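You operate a simulated robot arm through the tools that you are given. There is no shell and no other tool.

The job below is to be done with a simulated robot arm. You get a single attempt, and the scene is never put back.

TASK
Put things in order on the top of the packing bench. At the end: the bottle (marked "ICED TEA") from the top of the packing bench stands where the red padlock stood; the grey sensor from the top of the packing bench stands on top of the beige box (marked "WASHERS"); the red padlock from the top of the packing bench stands where the grey sensor stood; the teal packet (marked "MIXED NUTS") from the top of the packing bench stands where the bottle stood; whatever was shut is shut again. Leave all else as you found it, and nothing knocked over.

Only the result counts: the job must be done as asked and must still hold three seconds after the hand-in. Knocking over, shifting, dropping, spilling or breaking anything else fails it.

THE ROBOT
A 6-joint arm with a two-finger gripper, fixed in place. Base frame: the origin is at the foot of the arm, x ahead of it, y to its left, z up; the work surface is at about z = 0. Readings come in mm, degrees, newtons and seconds.
With the tool pointing down near the work surface it reaches from about 240 to 620 mm from the base axis. Its first joint turns from -66.0 to 66.0 degrees. Payload 1.37 kg.
The tool frame sits at the grasp point between the pads (the TCP): z along the fingers, y along the line on which they close. The tips reach 22 mm beyond it. The gripper opens to 92 mm; its body begins 65 mm behind the TCP.
Orientation is told as [roll, pitch, yaw] about the base's x, y, z axes, in that order, counted from this pose: with the fingers straight down and closing along the base's y, the tool's x points along the base's -x, its y along +y and its z along -z.

THE INTERFACE
- The arm moves only by the tool arm_command. Its argument "steps" is a list that holds one entry, the list of rows, each a list of 7 numbers: the turn, a rotation vector about the base's x, y, z in degrees, then the shift along the base's x, y, z in mm, then the finger opening in mm, from 0 to 92. In form: [[[rx, ry, rz, x, y, z, hand], ...]]. A call has 1 to 20 rows; each row shifts and turns the commanded pose from where the row before left it. Rows are played at 5 a second. More than 50 mm and 8.6 degrees between two rows, or a gripper value outside its range, and nothing of the call is played. A pose out of reach is approached as far as the arm can. The call stops where the force on the tool passes 40 N (or 10 N more than at its start, if that is more) or the arm is blocked; 0.2 s more then pass. Each finger travels about 59.9 mm/s and halts on what it meets, pressing with about 26 N; the grip force reading is that of the motor and also rises with nothing between the fingers. The clock runs only during rows and for 0.2 s after the last one: add rows that do not move to give the fingers time. The reply holds the time, the measured pose of the TCP, the force on the tool along the base axes, the opening and the grip force, in the units named above and with some noise, with the torque about the TCP (base axes, N m) and any sound that the robot's microphone picked up, and new pictures: "show" is both (left out), scene, wrist or none.
- Cameras (640 x 400 px; columns grow to the right, rows downward): "scene" is fixed at [36.9, -431, 580.3]; the picture's right is [0.85, -0.53, 0.00], its down [-0.32, -0.52, -0.79] and it looks along [0.42, 0.67, -0.61] (base axes); focal length 295 px, centre (320, 200). "wrist" rides on the gripper at [71, 19, -102] in the tool frame; the picture's right is [-0.26, 0.96, 0.00], its down [-0.75, -0.20, -0.63] and it looks along [-0.60, -0.16, 0.78] (tool axes); focal length 280 px, centre (320, 200). There is no depth. A picture from a camera that has moved, and an enlarged one, comes with that camera's place and axes in the base frame and with its lens. The place of the scene camera against the robot may be out by one fixed shift of up to 18 mm in any direction.
- enlarge(camera, box): a new picture of the part [left, top, right, bottom] of that camera's present view, enlarged. It takes no simulated time.
- job_done(): hands the job in; it is judged then, once.

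Places have to be worked out from the pictures, the camera data and where the tool is seen. Open the gripper and draw the arm clear of the work before you hand the job in, unless the task says otherwise.

The tools are called after "Request:" as name(argument=value, ...) on one line, values as JSON. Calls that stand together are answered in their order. arm_command: Moves the arm, as the interface text tells. Its arguments: {"type":"object","properties":{"steps":{"type":"array","items":{"type":"array","items":{"type":"array","items":{"type":"number"}}}},"show":{"type":"string","enum":["both","scene","wrist","none"]}},"required":["steps"]} The other tools are called the same way: enlarge (camera, box) takes an enlarged picture of a part of a camera's view; job_done () hands the job in.

At the start:

```text
time: 0.0
ee_pos: [481.9, -76.9, 312.3]
ee_rot: [-0.1, -0.1, 0.0]
force: [-0.4, 0.3, 0.4]
wrist_torque: [0.02, -0.01, 0.0]
finger_gap: 92.0
gripper_force: 0.2
```

scene: 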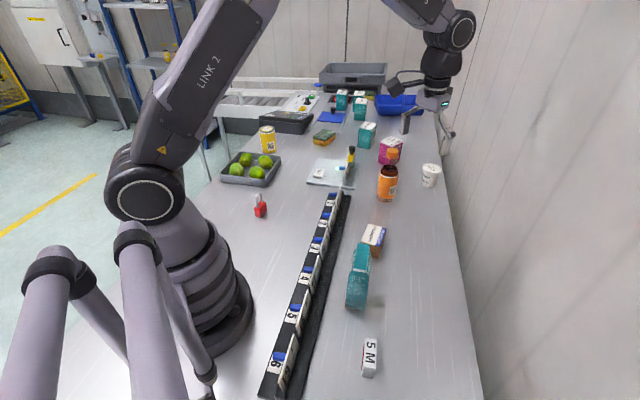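
wrist: 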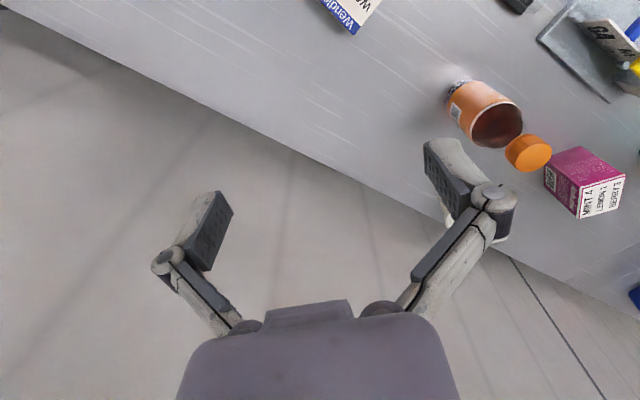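

I'll start by enlarging parts of the scene view to identify all the objects named in the task.

Request:
enlarge(camera="scene", box=[200, 80, 460, 240])

Request:
enlarge(camera="scene", box=[280, 60, 460, 170])

Request:
enlarge(camera="scene", box=[240, 180, 480, 400])

Request:
enlarge(camera="wrist", box=[300, 0, 640, 260])

```text
2.46 times, centred on (330, 160) of scene
camera zoom: at [36.9, -431.0, 580.3], right [0.85, -0.53, 0.0], down [-0.32, -0.52, -0.79], along [0.42, 0.67, -0.61], focal length 725 px, centre (295, 298)
```

zoom: 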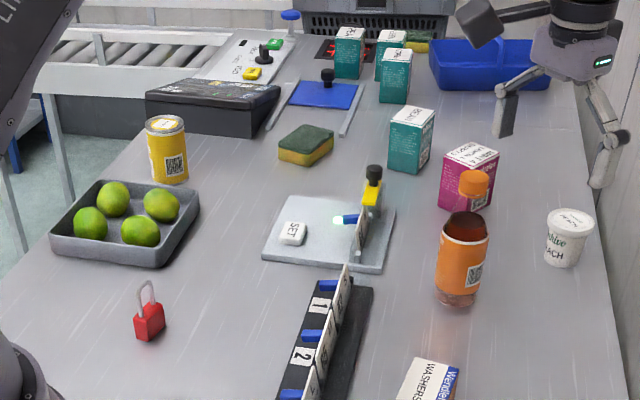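

```text
3.56 times, centred on (370, 115) of scene
camera zoom: at [36.9, -431.0, 580.3], right [0.85, -0.53, 0.0], down [-0.32, -0.52, -0.79], along [0.42, 0.67, -0.61], focal length 1048 px, centre (142, 502)
```

zoom: 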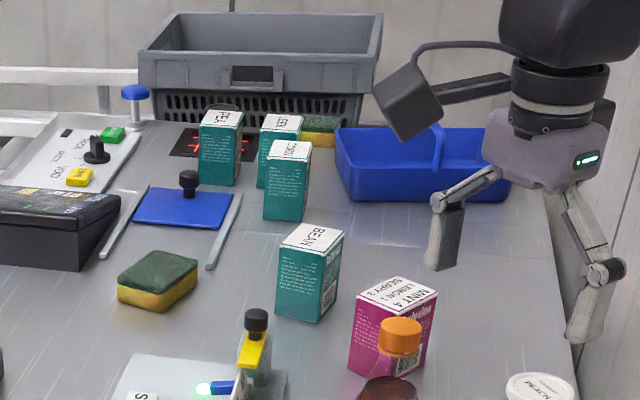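

```text
1.82 times, centred on (360, 290) of scene
camera zoom: at [36.9, -431.0, 580.3], right [0.85, -0.53, 0.0], down [-0.32, -0.52, -0.79], along [0.42, 0.67, -0.61], focal length 536 px, centre (247, 36)
```

zoom: 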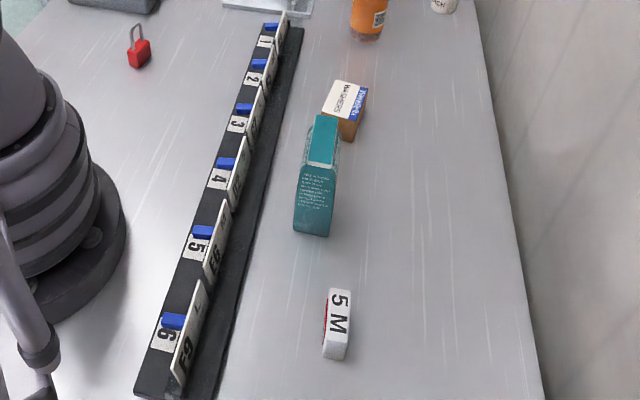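

```text
1.54 times, centred on (470, 130) of wrist
camera zoom: at [412.7, -58.5, 414.8], right [0.26, 0.96, 0.0], down [0.75, -0.2, 0.63], along [0.6, -0.16, -0.78], focal length 431 px, centre (89, 308)
```

zoom: 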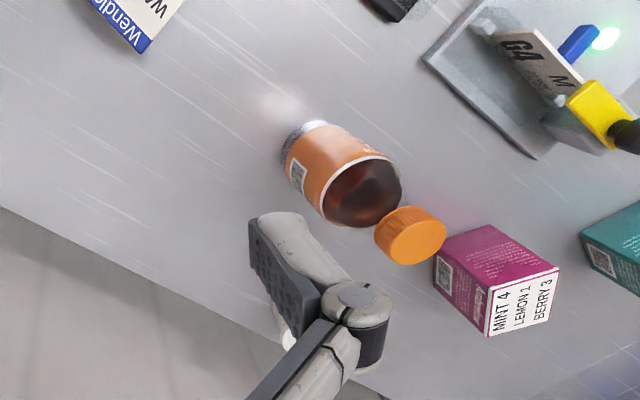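

The bottle (orange), red padlock, teal packet and WASHERS box are visible; the grey sensor is not yet clear (a grey/white "5 M" thing is close to the arm, and there are other things far off). I move the wrist camera back and to the right at height to look at the near area.

Request:
arm_command(steps=[[[0, 0, 0, -36, -15, 8, 92], [0, 0, 0, -36, -15, 8, 92], [0, 0, 0, -36, -15, 8, 92], [0, 0, 0, -36, -15, 8, 92], [0, 0, 0, -38, -15, 8, 92]]], show="both")

```text
time: 1.2
ee_pos: [298.9, -155.7, 353.5]
ee_rot: [0.0, 0.1, 0.0]
force: [0.3, -0.1, 0.6]
wrist_torque: [0.0, 0.01, -0.03]
finger_gap: 92.0
gripper_force: 0.0
camera wrist: at [228.7, -137.0, 455.4], right [0.26, 0.97, 0.0], down [0.75, -0.2, 0.63], along [0.6, -0.16, -0.78], focal length 280 px, centre (320, 200)
```

scene: 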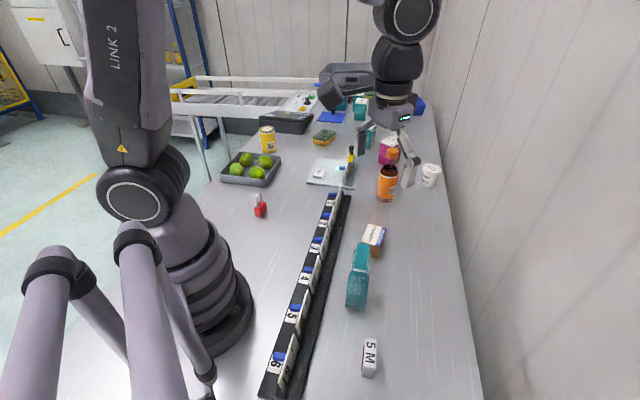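
wrist: 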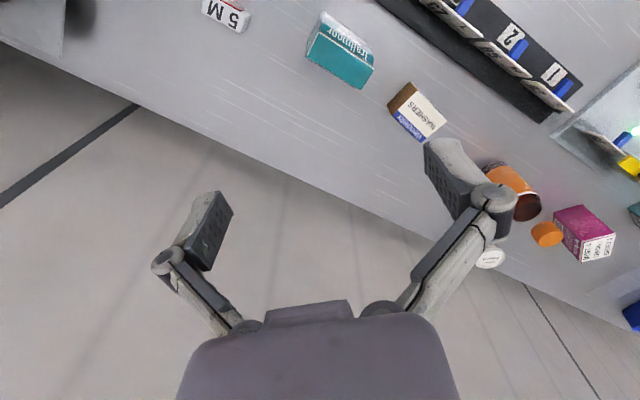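

At the top-left of the wrist picture there is a grey object with a dark cylinder, out of the scene camera's view. I enlarge it.

Request:
enlarge(camera="wrist", box=[0, 0, 160, 100])

Request:
enlarge(camera="wrist", box=[180, 0, 480, 180])

```text
4.00 times, centred on (80, 50) of wrist
camera zoom: at [228.7, -137.0, 455.4], right [0.26, 0.97, 0.0], down [0.75, -0.2, 0.63], along [0.6, -0.16, -0.78], focal length 1122 px, centre (1280, 800)
```

zoom: 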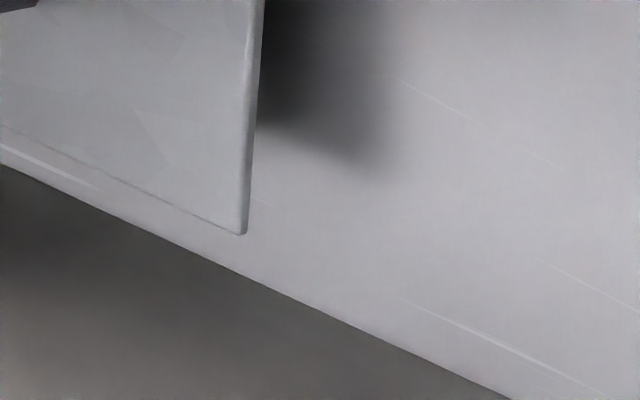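

```text
2.13 times, centred on (330, 90) of wrist
camera zoom: at [228.7, -137.0, 455.4], right [0.26, 0.97, 0.0], down [0.75, -0.2, 0.63], along [0.6, -0.16, -0.78], focal length 598 px, centre (299, 435)
```

zoom: 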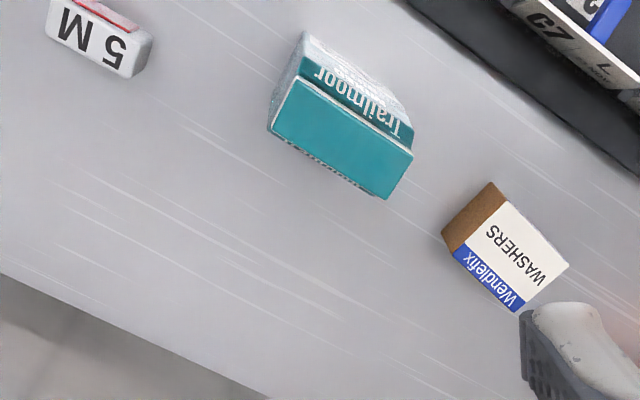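

There's a raised grey panel past the 5 M thing, outside the scene camera's view. I'll turn the wrist about the vertical so the camera looks toward -y and see that end of the bench.

Request:
arm_command(steps=[[[0, 0, -8.2, 0, 0, 0, 92], [0, 0, -8.2, 0, 0, 0, 92], [0, 0, -8.2, 0, 0, 0, 92], [0, 0, -8.2, 0, 0, 0, 92], [0, 0, -8.2, 0, 0, 0, 92], [0, 0, -8.2, 0, 0, 0, 92], [0, 0, -8.2, 0, 0, 0, 92], [0, 0, -8.2, 0, 0, 0, 92], [0, 0, -8.2, 0, 0, 0, 92], [0, 0, -8.2, 0, 0, 0, 92], [0, 0, -8, 0, 0, 0, 92]]], show="wrist")

```text
time: 3.6
ee_pos: [301.9, -153.3, 353.3]
ee_rot: [0.0, 0.1, -90.2]
force: [0.2, 0.0, 0.2]
wrist_torque: [-0.01, 0.02, 0.0]
finger_gap: 92.2
gripper_force: 0.0
camera wrist: at [321.6, -82.1, 455.1], right [0.96, -0.27, 0.0], down [-0.21, -0.75, 0.63], along [-0.17, -0.6, -0.78], focal length 280 px, centre (320, 200)
```

wrist: 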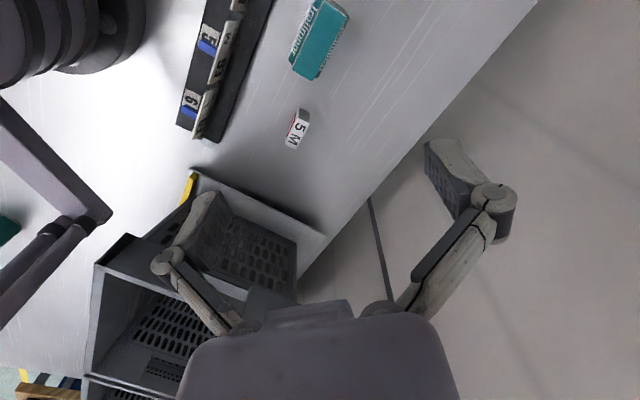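

I enlarge the 5 M object and the rack area.

Request:
enlarge(camera="wrist", box=[250, 0, 370, 160])

Request:
enlarge(camera="wrist", box=[0, 80, 350, 400])

```text
2.50 times, centred on (310, 80) of wrist
camera zoom: at [321.6, -82.1, 455.1], right [0.96, -0.27, 0.0], down [-0.21, -0.75, 0.63], along [-0.17, -0.6, -0.78], focal length 701 px, centre (345, 500)
```

zoom: 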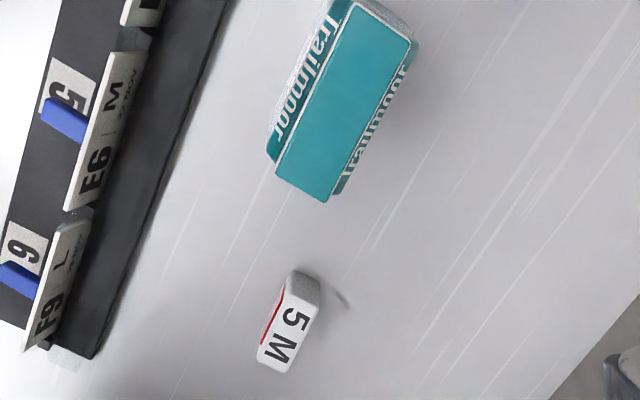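

```text
1.25 times, centred on (175, 240) of wrist
camera zoom: at [321.6, -82.1, 455.1], right [0.96, -0.27, 0.0], down [-0.21, -0.75, 0.63], along [-0.17, -0.6, -0.78], focal length 350 px, centre (501, 150)
```

zoom: 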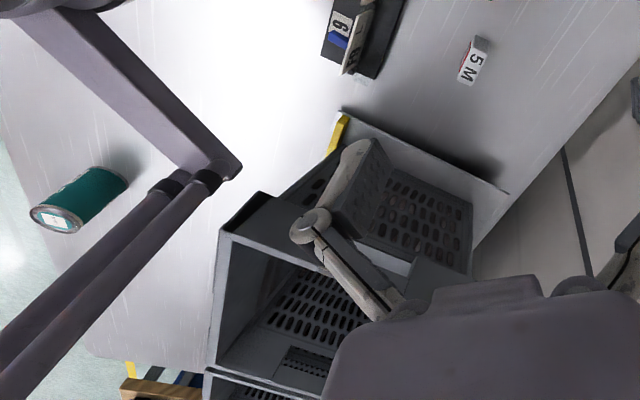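

The 5 M object shows a grey side, red window edge and possibly a short cable tail. I drop the camera closer for a better look.

Request:
arm_command(steps=[[[0, 0, 0, -13, -7, -38, 92], [0, 0, 0, -13, -7, -38, 92], [0, 0, 0, -13, -7, -38, 92], [0, 0, 0, -13, -7, -38, 92]]], show="wrist")

Request:
enlarge(camera="wrist", box=[220, 60, 420, 260])

```text
time: 4.6
ee_pos: [247.5, -182.6, 201.6]
ee_rot: [0.0, -0.1, -90.0]
force: [-0.2, 0.8, -1.3]
wrist_torque: [0.0, -0.01, -0.02]
finger_gap: 91.9
gripper_force: 0.0
camera wrist: at [266.7, -111.9, 304.3], right [0.97, -0.26, 0.0], down [-0.2, -0.75, 0.63], along [-0.16, -0.6, -0.78], focal length 280 px, centre (320, 200)
```

wrist: 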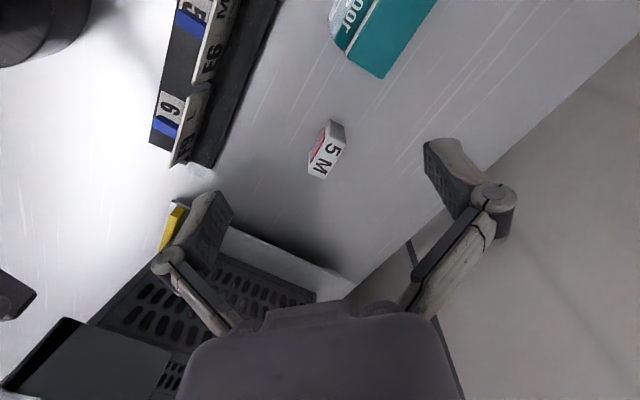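

```text
2.00 times, centred on (320, 160) of wrist
camera zoom: at [266.7, -111.9, 304.3], right [0.97, -0.26, 0.0], down [-0.2, -0.75, 0.63], along [-0.16, -0.6, -0.78], focal length 561 px, centre (320, 280)
```

zoom: 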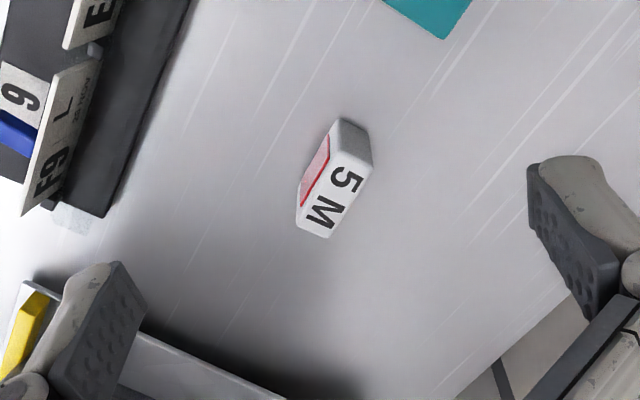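

The 5 M object is a small light-grey block with a red window – a sensor candidate. Before deciding, I survey the rest of the bench: raise up, swing to +y and turn the camera along the bench.

Request:
arm_command(steps=[[[0, 0, 8.4, 3, 5, 30, 92], [0, 0, 8.4, 3, 5, 30, 92], [0, 0, 8.4, 3, 5, 30, 92], [0, 0, 8.4, 3, 20, 30, 92], [0, 0, 8.4, 3, 20, 30, 92], [0, 0, 8.4, 3, 20, 0, 92], [0, 0, 8.4, 3, 20, 0, 92], [0, 0, 8.4, 3, 20, 0, 92], [0, 0, 8.4, 3, 20, 0, 92], [0, 0, 8.4, 3, 20, 0, 92], [0, 0, 8.4, 3, 20, 0, 92], [0, 0, 8.4, 3, 20, 0, 92], [0, 0, 8.4, 3, 20, 0, 92], [0, 0, 8.4, 3, 20, 0, 92], [0, 0, 8.4, 3, 20, 0, 92], [0, 0, 8.4, 3, 20, 0, 92]]], show="both")

```text
time: 8.0
ee_pos: [296.7, 92.6, 350.7]
ee_rot: [0.1, 0.0, 44.5]
force: [-0.6, 0.3, -0.9]
wrist_torque: [-0.02, -0.01, -0.02]
finger_gap: 92.3
gripper_force: 0.0
camera wrist: at [234.3, 57.2, 452.3], right [-0.49, 0.87, 0.0], down [0.68, 0.38, 0.63], along [0.55, 0.31, -0.78], focal length 280 px, centre (320, 200)
```

scene: 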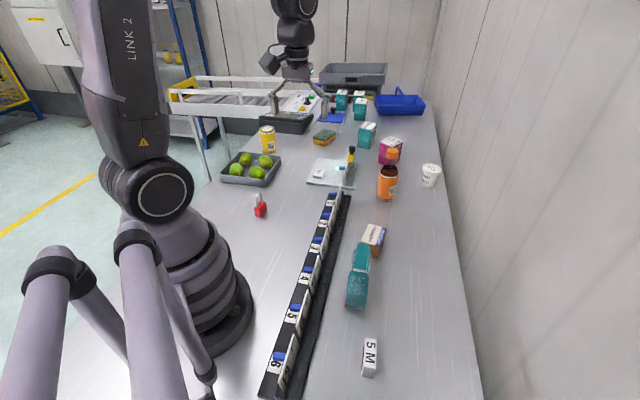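
wrist: 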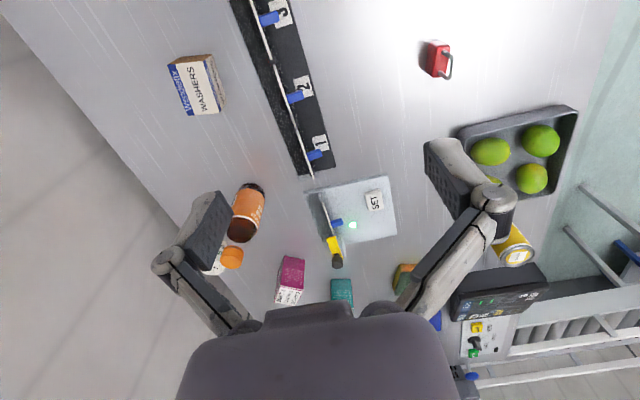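

Request:
enlarge(camera="wrist", box=[160, 0, 640, 300])

Request:
enlarge(camera="scene", box=[300, 130, 460, 230])

Request:
enlarge(camera="scene", box=[310, 210, 430, 390])

Request:
enlarge(camera="scene", box=[240, 60, 460, 190])

```text
1.33 times, centred on (400, 150) of wrist
camera zoom: at [234.3, 57.2, 452.3], right [-0.49, 0.87, 0.0], down [0.68, 0.38, 0.63], along [0.55, 0.31, -0.78], focal length 374 px, centre (213, 267)
```

zoom: 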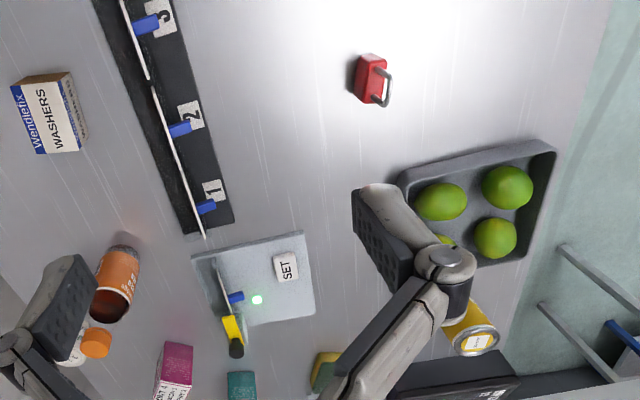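

```text
4.00 times, centred on (380, 180) of scene
camera zoom: at [36.9, -431.0, 580.3], right [0.85, -0.53, 0.0], down [-0.32, -0.52, -0.79], along [0.42, 0.67, -0.61], focal length 1178 px, centre (80, 280)
```

zoom: 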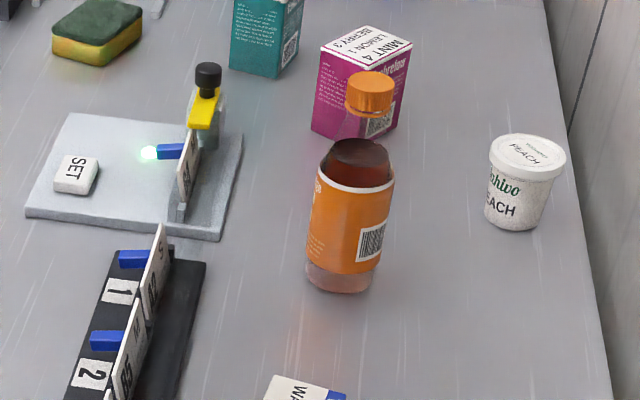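

```text
2.22 times, centred on (370, 300) of scene
camera zoom: at [36.9, -431.0, 580.3], right [0.85, -0.53, 0.0], down [-0.32, -0.52, -0.79], along [0.42, 0.67, -0.61], focal length 655 px, centre (209, -22)
```

zoom: 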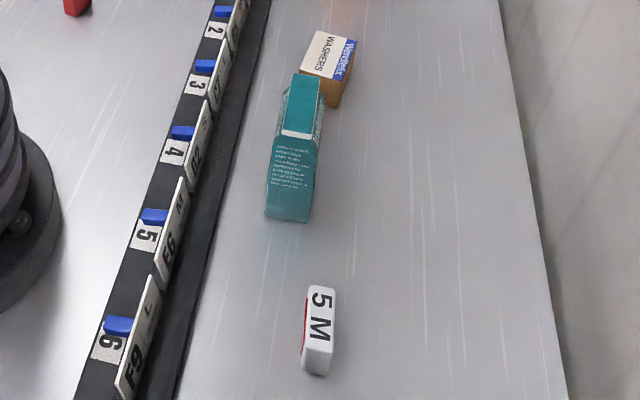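

```text
2.91 times, centred on (350, 125) of scene
camera zoom: at [36.9, -431.0, 580.3], right [0.85, -0.53, 0.0], down [-0.32, -0.52, -0.79], along [0.42, 0.67, -0.61], focal length 857 px, centre (233, 418)
```

zoom: 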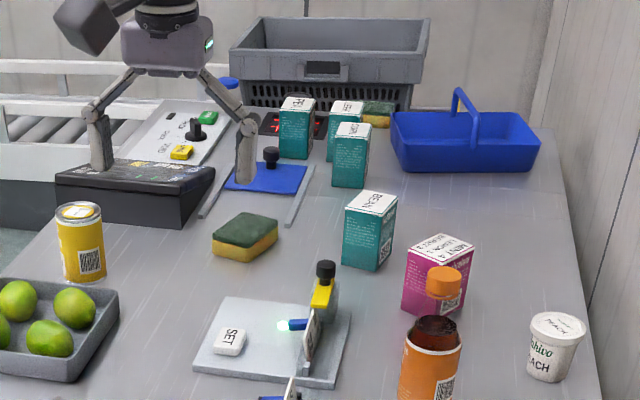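

The 5 M block (grey body, red window) is the only thing that can be the grey sensor. Now I move the camera close to the bottle to measure it exactly.

Request:
arm_command(steps=[[[0, 0, -4.9, 35, -3, -25, 92], [0, 0, -4.9, 35, -3, -26, 92], [0, 0, -4.9, 35, -3, -26, 92], [0, 0, -4.9, 35, -3, -26, 92], [0, 0, 0, 0, 0, 0, 92]]], show="wrist")

Request:
enlarge(camera="wrist", box=[200, 60, 440, 260])

```text
time: 9.2
ee_pos: [434.0, 81.8, 247.3]
ee_rot: [0.0, -0.1, 24.7]
force: [0.1, -0.4, -0.2]
wrist_torque: [0.02, -0.02, -0.02]
finger_gap: 91.8
gripper_force: 0.0
camera wrist: at [362.6, 70.4, 349.2], right [-0.17, 0.99, 0.0], down [0.77, 0.13, 0.63], along [0.62, 0.1, -0.78], focal length 280 px, centre (320, 200)
```

wrist: 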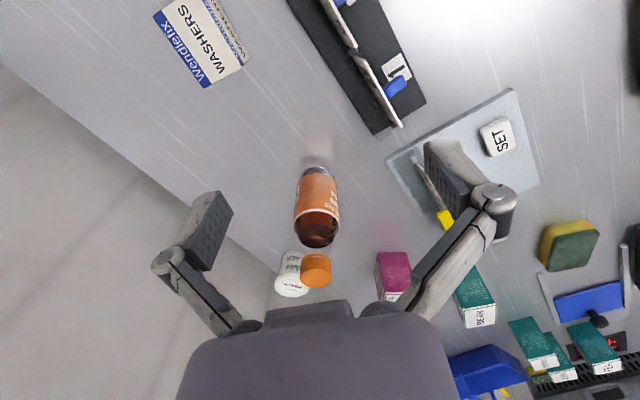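

```text
2.00 times, centred on (320, 160) of wrist
camera zoom: at [362.6, 70.4, 349.2], right [-0.17, 0.99, 0.0], down [0.77, 0.13, 0.63], along [0.62, 0.1, -0.78], focal length 561 px, centre (320, 280)
```

zoom: 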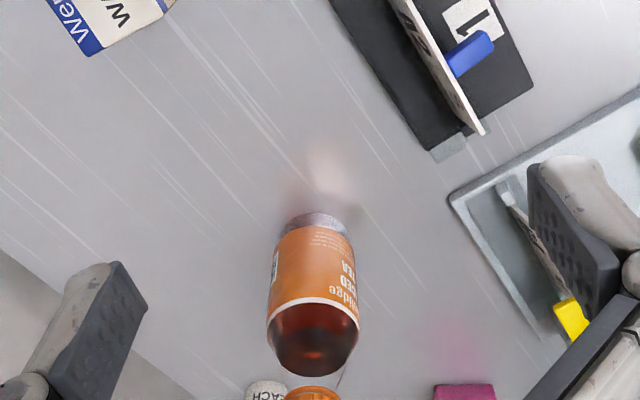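

The bottle stands near (603, 107), about 165 mm tall, ~55 mm across, with free space around it. Next I go over the red padlock for a closer look.

Request:
arm_command(steps=[[[0, 0, 5.9, -32.3, 23.9, -2, 92], [0, 0, 5.9, -32.3, 23.9, -2, 92], [0, 0, 5.9, -32.3, 23.9, -2, 92], [0, 0, 5.9, -32.3, 23.9, -5, 92], [0, 0, 5.9, -32.3, 23.9, -5, 92], [0, 0, 5.9, -32.3, 23.9, -5, 92], [0, 0, 0, 0, 0, 0, 92]]], show="wrist")

Request:
enlarge(camera="wrist", box=[240, 0, 440, 160])

```text
time: 10.8
ee_pos: [242.3, 227.4, 229.8]
ee_rot: [0.0, 0.0, 60.3]
force: [-0.2, 0.0, 0.0]
wrist_torque: [-0.02, 0.0, -0.02]
finger_gap: 92.1
gripper_force: 0.1
camera wrist: at [191.0, 176.1, 330.0], right [-0.71, 0.71, 0.0], down [0.55, 0.55, 0.63], along [0.44, 0.44, -0.78], focal length 280 px, centre (320, 200)
```

wrist: 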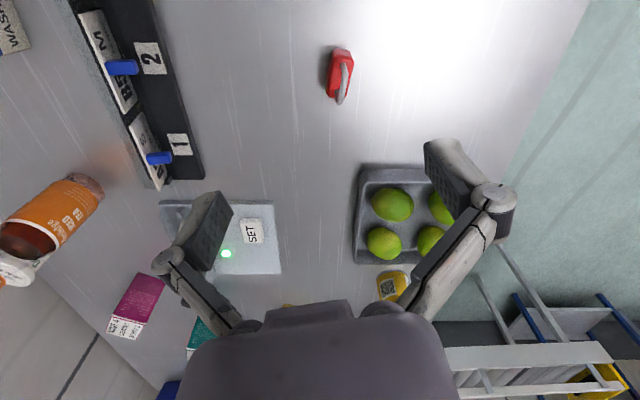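

```text
2.50 times, centred on (340, 80) of wrist
camera zoom: at [191.0, 176.1, 330.0], right [-0.71, 0.71, 0.0], down [0.55, 0.55, 0.63], along [0.44, 0.44, -0.78], focal length 701 px, centre (270, 500)
```

zoom: 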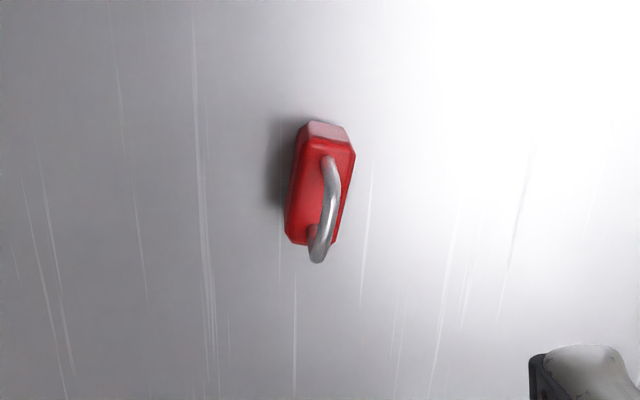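

The padlock stands upright at about (233, 247), body ~37×20×35 mm, long axis ~38°, shackle up to ~68 mm. Now I go over the packet and the WASHERS box.

Request:
arm_command(steps=[[[0, 0, -7.5, 11, -42.1, 6, 92], [0, 0, -7.5, 11, -42.1, 6, 92], [0, 0, -7.5, 11, -42.1, 6, 92], [0, 0, -7.5, 11, -42.1, 6, 92], [0, 0, -7.5, 11, -42.1, 6, 92], [0, 0, -7.5, 11, -42.1, 0, 92], [0, 0, -7.5, 11, -42.1, 0, 92], [0, 0, -7.5, 11, -42.1, 0, 92], [0, 0, 0, 0, 0, 0, 92]]], show="wrist")

Request:
enlarge(camera="wrist", box=[220, 0, 460, 150])

```text
time: 12.8
ee_pos: [331.1, -110.8, 258.2]
ee_rot: [0.0, 0.1, 0.1]
force: [0.2, -0.5, -0.5]
wrist_torque: [-0.04, -0.01, 0.01]
finger_gap: 91.9
gripper_force: 0.1
camera wrist: at [261.3, -91.8, 360.3], right [0.26, 0.97, 0.0], down [0.75, -0.2, 0.63], along [0.6, -0.16, -0.78], focal length 280 px, centre (320, 200)
```

wrist: 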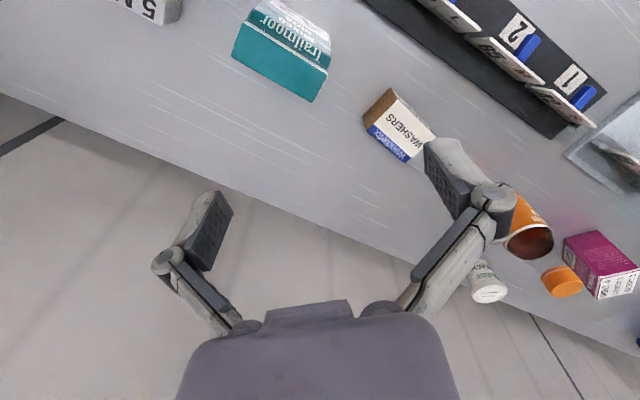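

```text
2.67 times, centred on (340, 75) of wrist
camera zoom: at [261.3, -91.8, 360.3], right [0.26, 0.97, 0.0], down [0.75, -0.2, 0.63], along [0.6, -0.16, -0.78], focal length 748 px, centre (267, 533)
```

zoom: 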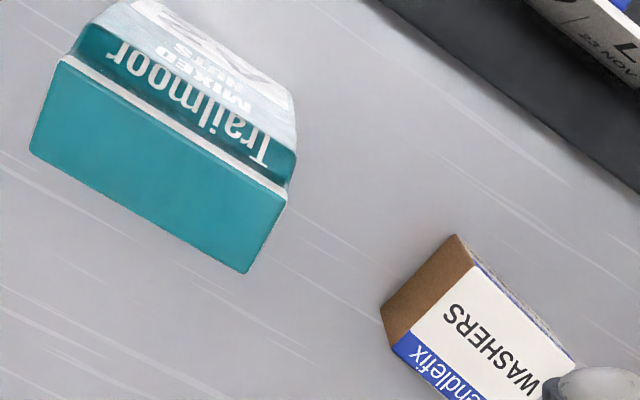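

The packet ("Trailmoor MIXED NUTS") is about 70×28 mm on top, ~120 mm high, long axis at 45°, centred near (305, -138). I shift for an unobstructed view of the WASHERS box.

Request:
arm_command(steps=[[[0, 0, 0, 39, 41, 0, 92], [0, 0, 0, 0, 0, 0, 92]]], show="wrist")

Request:
enlarge(camera="wrist", box=[240, 20, 440, 160])

```text
refused: row 1 steps farther than a row can; nothing moved
```

```text
2.86 times, centred on (340, 90) of wrist
camera zoom: at [261.3, -91.8, 360.3], right [0.26, 0.97, 0.0], down [0.75, -0.2, 0.63], along [0.6, -0.16, -0.78], focal length 801 px, centre (263, 514)
```

zoom: 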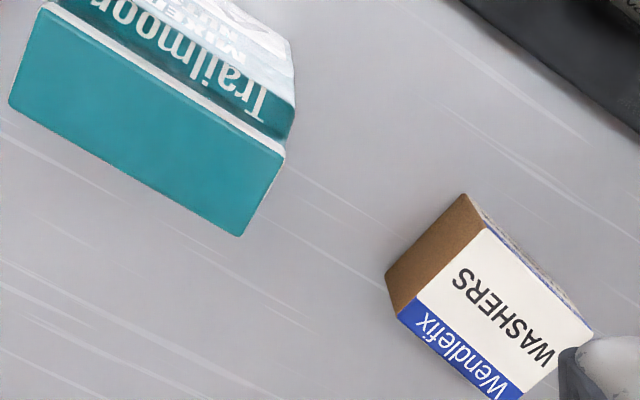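

The single row was too long; I split the move into two rows.

Request:
arm_command(steps=[[[0, 0, 0, 20, 20, 0, 92], [0, 0, 0, 20, 20, 0, 92], [0, 0, 0, 0, 0, 0, 92]]], show="wrist")

Request:
enlarge(camera="wrist", box=[240, 20, 440, 160])

```text
time: 13.6
ee_pos: [371.9, -72.4, 258.7]
ee_rot: [0.0, 0.0, 0.2]
force: [-0.3, 0.0, 0.0]
wrist_torque: [-0.02, 0.02, 0.01]
finger_gap: 92.0
gripper_force: 0.1
camera wrist: at [301.5, -52.8, 360.7], right [0.26, 0.97, 0.0], down [0.75, -0.2, 0.62], along [0.6, -0.16, -0.78], focal length 280 px, centre (320, 200)
```

wrist: 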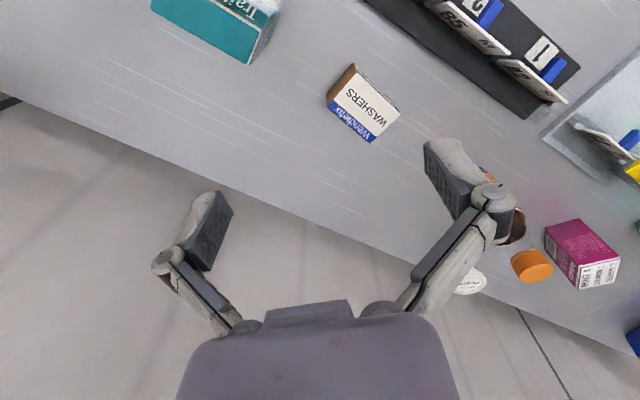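

```text
2.86 times, centred on (340, 90) of wrist
camera zoom: at [301.5, -52.8, 360.7], right [0.26, 0.97, 0.0], down [0.75, -0.2, 0.62], along [0.6, -0.16, -0.78], focal length 801 px, centre (263, 514)
```

zoom: 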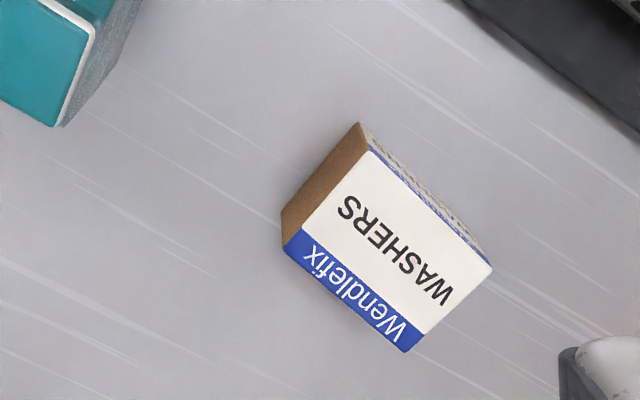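

The WASHERS box is centred at about (431, -35), 69×47 mm, top at z≈44, long axis ~35°. Now the sensor.

Request:
arm_command(steps=[[[0, 0, 0, -22.4, -31.6, -8, 92], [0, 0, 0, -22.4, -31.6, -8, 92], [0, 0, 0, -22.4, -31.6, -8, 92], [0, 0, 0, -22.4, -31.6, -8, 92], [0, 0, 0, -22.4, -31.6, -8, 92], [0, 0, 0, 0, 0, 0, 92]]], show="wrist")

Request:
enlarge(camera="wrist", box=[200, 0, 360, 110])

```text
time: 15.0
ee_pos: [260.4, -229.2, 220.4]
ee_rot: [0.0, 0.0, 0.1]
force: [0.5, 0.4, 0.9]
wrist_torque: [-0.03, 0.05, -0.04]
finger_gap: 92.0
gripper_force: 0.0
camera wrist: at [188.6, -210.4, 321.7], right [0.26, 0.97, 0.0], down [0.75, -0.2, 0.62], along [0.6, -0.16, -0.78], focal length 280 px, centre (320, 200)
```

wrist: 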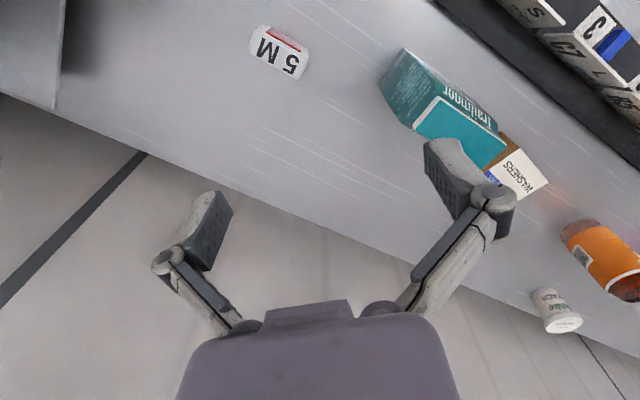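

```text
3.64 times, centred on (280, 55) of wrist
camera zoom: at [188.6, -210.4, 321.7], right [0.26, 0.97, 0.0], down [0.75, -0.2, 0.62], along [0.6, -0.16, -0.78], focal length 1020 px, centre (466, 727)
```

zoom: 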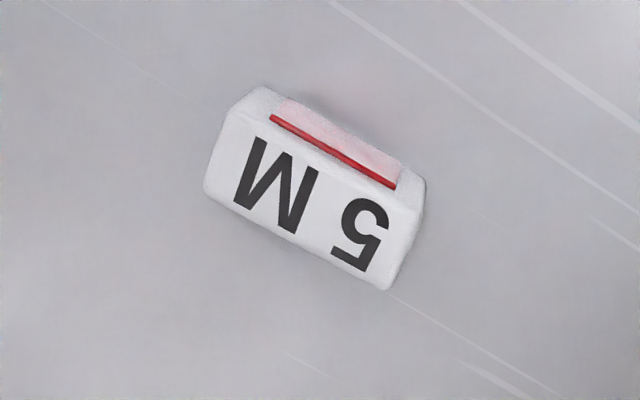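

The sensor's top is at z≈35, centre about (234, -263), ~50×21 mm, long axis ~50°. I turn the gripper to yaw 50, hover above it with a 60 mm opening, and check.

Request:
arm_command(steps=[[[0, 0, 8.3, -4.4, -5.6, -16, 92], [0, 0, 8.3, -4.4, -5.6, -16, 80], [0, 0, 8.3, -4.4, -5.6, -16, 70], [0, 0, 8.3, -4.4, -5.6, -16, 60], [0, 0, 8.3, -4.4, -5.6, -16, 60], [0, 0, 8.3, -4.4, -5.6, -16, 60], [0, 0, 0, 0, 0, 0, 60], [0, 0, 0, 0, 0, 0, 60]]], show="both")

```text
time: 16.8
ee_pos: [233.9, -262.6, 122.4]
ee_rot: [0.0, 0.0, 50.0]
force: [0.3, 0.1, -0.4]
wrist_torque: [0.02, -0.02, 0.01]
finger_gap: 59.9
gripper_force: 0.0
camera wrist: at [174.0, -304.2, 223.9], right [-0.57, 0.82, 0.0], down [0.64, 0.45, 0.63], along [0.51, 0.36, -0.78], focal length 280 px, centre (320, 200)
```

scene: 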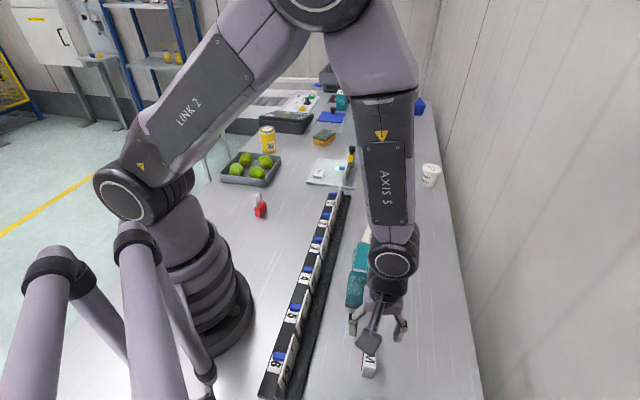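
wrist: 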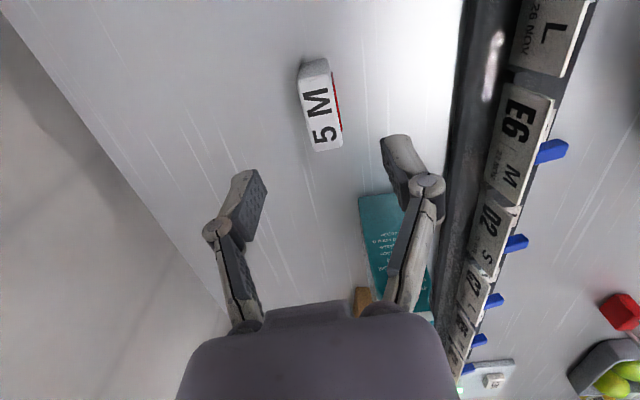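

Hovering fine. I enlarge the sensor in this nearer view to refine its position and angle.

Request:
enlarge(camera="wrist", box=[260, 40, 400, 170])

```text
3.08 times, centred on (330, 105) of wrist
camera zoom: at [174.0, -304.2, 223.9], right [-0.57, 0.82, 0.0], down [0.64, 0.45, 0.63], along [0.51, 0.36, -0.78], focal length 863 px, centre (289, 492)
```

zoom: 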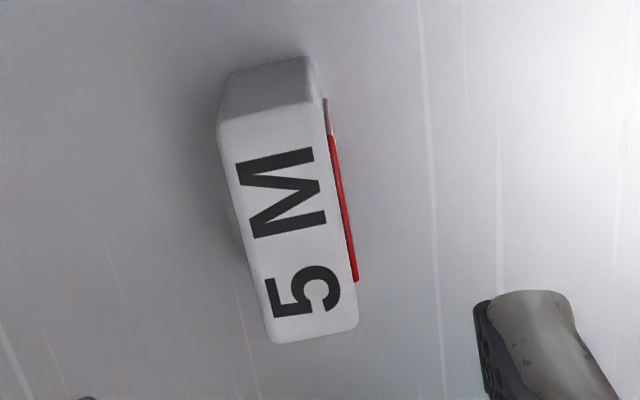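

Refined: sensor centre (234, -261), height ~39 mm, axis ~48°. Descend to TCP z≈27 with the fingers straddling it.

Request:
arm_command(steps=[[[0, 0, -1.5, 0, 1.6, -25, 60], [0, 0, 0, 0, 0, -25, 60], [0, 0, 0, 0, 0, -20, 60], [0, 0, 0, 0, 0, -15, 60], [0, 0, 0, 0, 0, -9, 60], [0, 0, 0, 0, 0, 0, 60]]], show="both")

```text
time: 18.2
ee_pos: [232.8, -260.4, 27.8]
ee_rot: [-0.1, 0.1, 48.4]
force: [-0.8, 0.0, 0.2]
wrist_torque: [-0.03, 0.04, -0.01]
finger_gap: 60.0
gripper_force: 0.0
camera wrist: at [172.6, -301.7, 128.8], right [-0.55, 0.84, 0.0], down [0.65, 0.43, 0.63], along [0.52, 0.34, -0.78], focal length 280 px, centre (320, 200)
```

scene: 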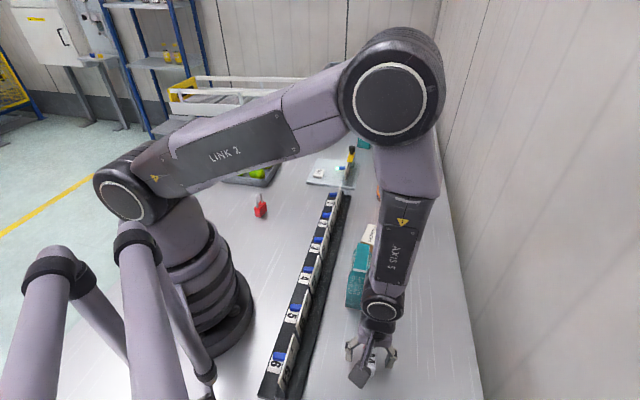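
wrist: 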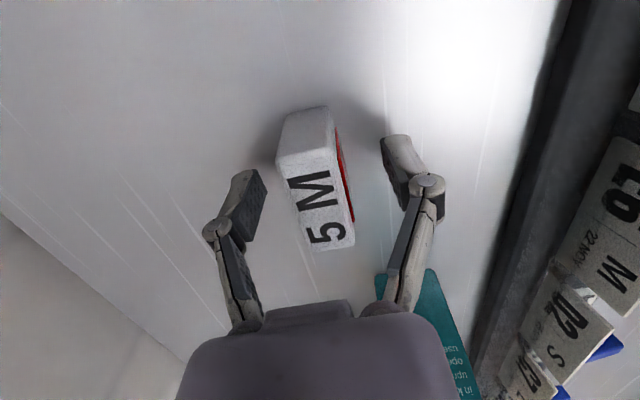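

The sensor sits between the pads. Close the fingers.

Request:
arm_command(steps=[[[0, 0, 0, 0, 0, 0, 30], [0, 0, 0, 0, 0, 0, 10], [0, 0, 0, 0, 0, 0, 10], [0, 0, 0, 0, 0, 0, 10]]], show="wrist")

```text
time: 19.2
ee_pos: [233.7, -260.5, 27.7]
ee_rot: [0.0, 0.0, 48.5]
force: [-0.5, -0.5, 0.6]
wrist_torque: [0.05, -0.02, 0.0]
finger_gap: 21.2
gripper_force: 26.4
camera wrist: at [172.6, -301.7, 129.0], right [-0.55, 0.84, 0.0], down [0.65, 0.43, 0.63], along [0.52, 0.34, -0.78], focal length 280 px, centre (320, 200)
```

wrist: 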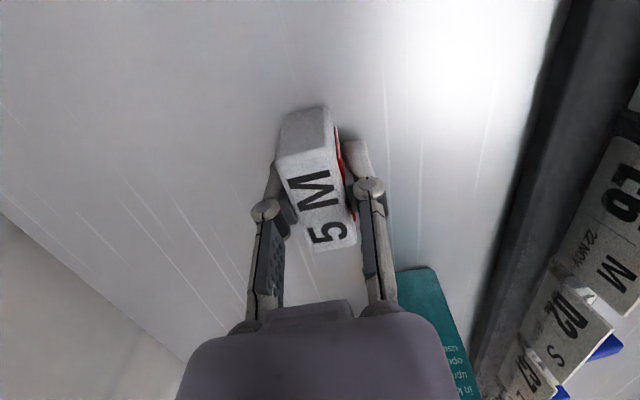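

Gripped at 21 mm. Lift straight up to z≈200, then travel above the packet to the WASHERS box while turning to its axis.

Request:
arm_command(steps=[[[0, 0, 0, 0, 0, 20, 10], [0, 0, 0, 0, 0, 40, 10], [0, 0, 0, 0, 0, 40, 10], [0, 0, 0, 0, 0, 40, 10], [0, 0, 0, 0, 0, 32, 10], [0, 0, -1.93, 28.3, 32.2, 0, 10], [0, 0, -1.93, 28.3, 32.2, 0, 10], [0, 0, -1.93, 28.3, 32.2, 0, 10], [0, 0, -1.93, 28.3, 32.2, 0, 10], [0, 0, -1.93, 28.3, 32.2, 0, 10], [0, 0, -1.93, 28.3, 32.2, 0, 10], [0, 0, -1.93, 28.3, 32.2, 0, 10], [0, 0, 0, 0, 0, 0, 10], [0, 0, 0, 0, 0, 0, 10]]], show="both")

```text
time: 22.2
ee_pos: [435.1, -32.5, 202.7]
ee_rot: [0.0, 0.0, 34.9]
force: [0.0, -0.2, -0.5]
wrist_torque: [0.02, -0.03, -0.04]
finger_gap: 21.1
gripper_force: 26.2
camera wrist: at [365.9, -58.3, 304.4], right [-0.34, 0.94, 0.0], down [0.73, 0.26, 0.62], along [0.59, 0.21, -0.78], focal length 280 px, centre (320, 200)
```

scene: 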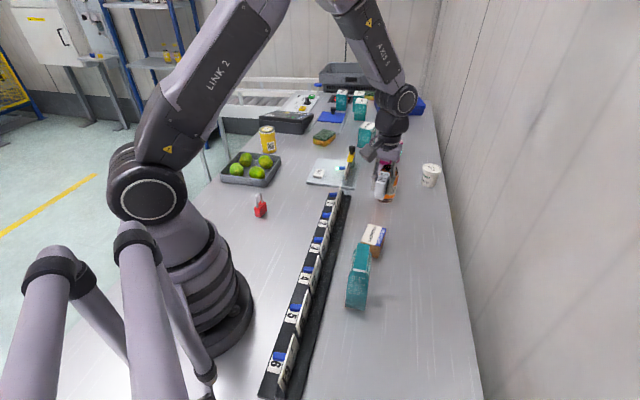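
wrist: 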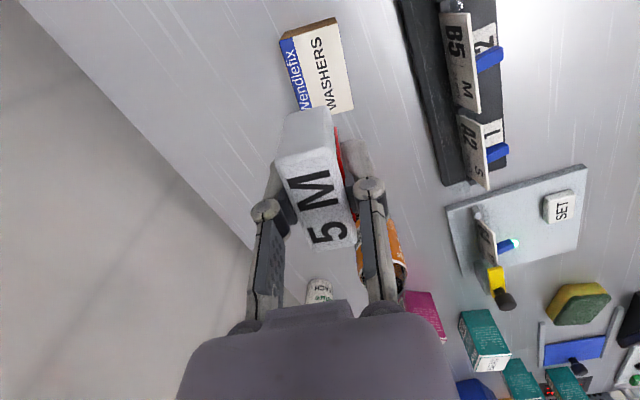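

I enlarge the box in this view to check the alignment of the sensor over the box.

Request:
enlarge(camera="wrist", box=[240, 0, 400, 130])

```text
3.08 times, centred on (320, 65) of wrist
camera zoom: at [365.9, -58.3, 304.4], right [-0.34, 0.94, 0.0], down [0.73, 0.26, 0.62], along [0.59, 0.21, -0.78], focal length 863 px, centre (320, 615)
```

zoom: 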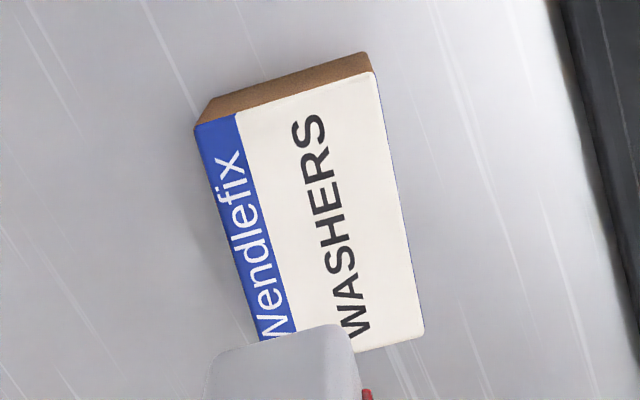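

The box centre is confirmed at (431.5, -35), axis 35°, top z≈44. I correct the offset and descend to just above contact.

Request:
arm_command(steps=[[[0, 0, 0, -3.6, -2.5, -30, 10], [0, 0, 0, 0, 0, -35, 10], [0, 0, 0, 0, 0, -30, 10], [0, 0, 0, 0, 0, -20, 10], [0, 0, 0, 0, 0, -10, 10], [0, 0, 0, 0, 0, 0, 10]]], show="both")

```text
time: 23.6
ee_pos: [429.1, -39.6, 72.5]
ee_rot: [0.0, 0.0, 35.0]
force: [0.2, -0.2, -0.6]
wrist_torque: [-0.02, -0.02, -0.03]
finger_gap: 21.1
gripper_force: 25.7
camera wrist: at [359.9, -63.9, 175.9], right [-0.34, 0.94, 0.0], down [0.73, 0.26, 0.63], along [0.59, 0.21, -0.78], focal length 280 px, centre (320, 200)
```

scene: 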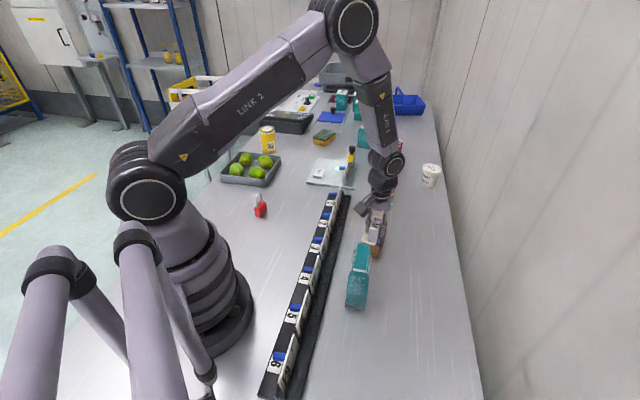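
wrist: 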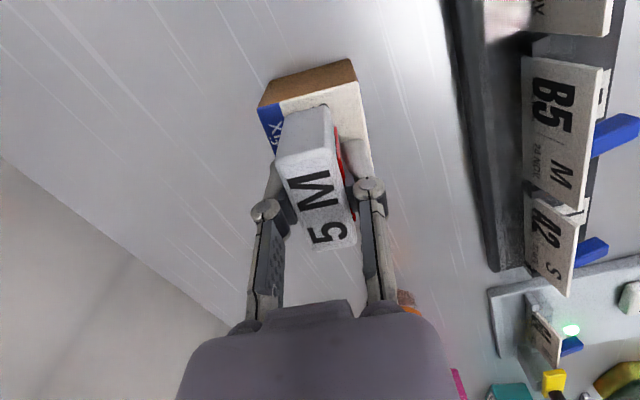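

The reading shows about (+2, +4) mm still needed and no contact force yet. I raise slightly, correct, and descend in small steps.

Request:
arm_command(steps=[[[0, 0, 0, 0, 0, 4, 10], [0, 0, 0, 2.4, 4, 0, 10], [0, 0, 0, 0, 0, 0, 10], [0, 0, 0, 0, 0, 0, 10]]], show="wrist")

Request:
enlarge(camera="wrist", box=[230, 40, 400, 200])

Request:
enlarge(camera="scene", box=[330, 180, 430, 280])

```text
time: 24.6
ee_pos: [430.4, -33.2, 78.3]
ee_rot: [0.0, -0.1, 35.0]
force: [0.4, 0.3, -0.5]
wrist_torque: [-0.03, 0.01, 0.01]
finger_gap: 21.2
gripper_force: 26.3
camera wrist: at [361.3, -59.9, 179.8], right [-0.34, 0.94, 0.0], down [0.73, 0.26, 0.63], along [0.59, 0.21, -0.78], focal length 280 px, centre (320, 200)
```

wrist: 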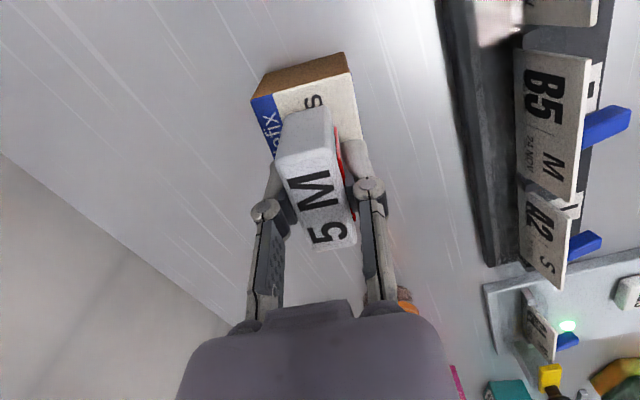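

```text
2.50 times, centred on (315, 120) of wrist
camera zoom: at [361.3, -59.9, 179.8], right [-0.34, 0.94, 0.0], down [0.73, 0.26, 0.63], along [0.59, 0.21, -0.78], focal length 701 px, centre (332, 400)
```

zoom: 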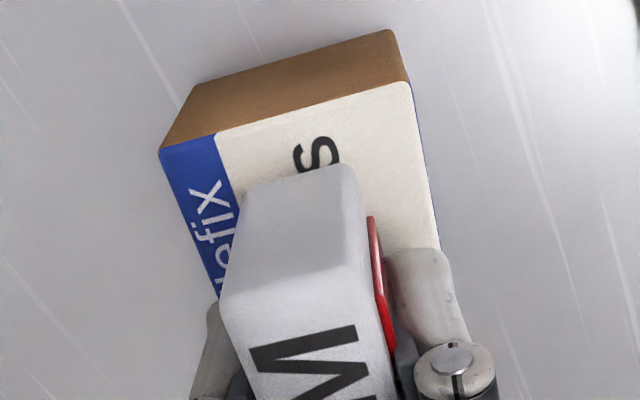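

```text
4.00 times, centred on (380, 230) of scene
camera zoom: at [36.9, -431.0, 580.3], right [0.85, -0.53, 0.0], down [-0.32, -0.52, -0.79], along [0.42, 0.67, -0.61], focal length 1178 px, centre (80, 80)
```

zoom: 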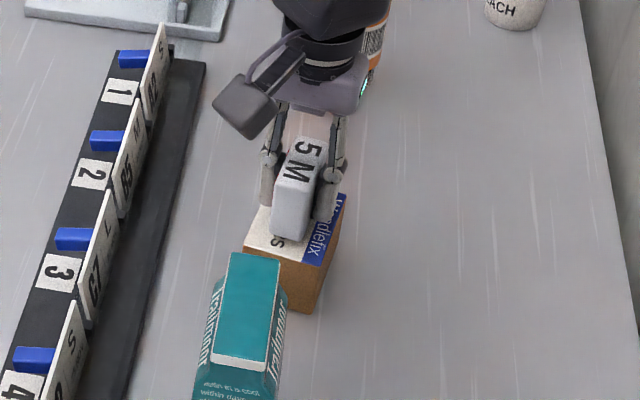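

The sensor is well centred over the box. Descend in small steps toward contact and watch the force.

Request:
arm_command(steps=[[[0, 0, 0, 0, 0, -3, 10], [0, 0, 0, 0, 0, -1.5, 10], [0, 0, 0, 0, 0, -1, 10], [0, 0, 0, 0, 0, 0, 10]]], show="wrist")

```text
time: 25.6
ee_pos: [429.9, -35.5, 72.7]
ee_rot: [0.0, 0.0, 35.1]
force: [-1.0, -2.7, 9.4]
wrist_torque: [0.03, 0.12, 0.0]
finger_gap: 21.2
gripper_force: 25.9
camera wrist: at [361.5, -59.3, 174.8], right [-0.34, 0.94, 0.0], down [0.73, 0.26, 0.63], along [0.59, 0.21, -0.78], focal length 280 px, centre (320, 200)
```

wrist: 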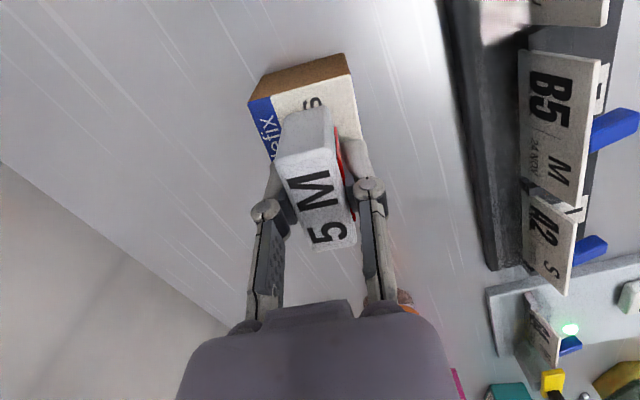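

Contact (≈9 N). I ease off 0.7 mm and open the fingers to 50 mm.

Request:
arm_command(steps=[[[0, 0, 0, 0, 0, 0.7, 10], [0, 0, 0, 0, 0, 0, 24], [0, 0, 0, 0, 0, 0, 50], [0, 0, 0, 0, 0, 0, 50], [0, 0, 0, 0, 0, 0, 50]]], show="both")

```text
time: 26.8
ee_pos: [430.2, -34.4, 72.3]
ee_rot: [-0.1, 0.0, 35.0]
force: [-0.1, 0.7, -0.3]
wrist_torque: [0.03, 0.01, 0.02]
finger_gap: 49.9
gripper_force: 0.1
camera wrist: at [360.9, -58.9, 174.8], right [-0.34, 0.94, 0.0], down [0.73, 0.26, 0.63], along [0.59, 0.21, -0.78], focal length 280 px, centre (320, 200)
```

scene: 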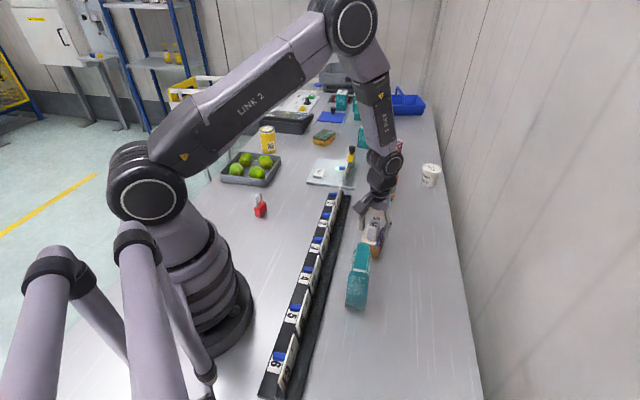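
wrist: 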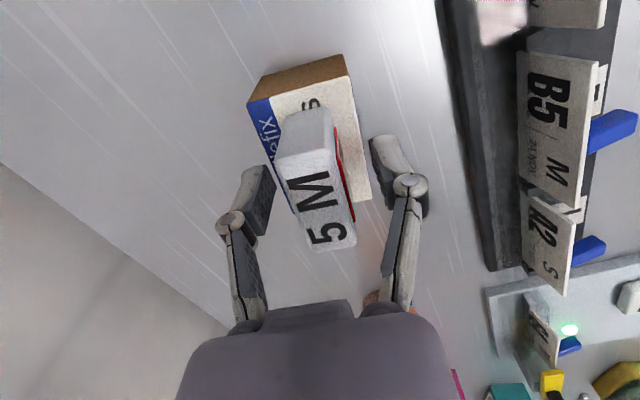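

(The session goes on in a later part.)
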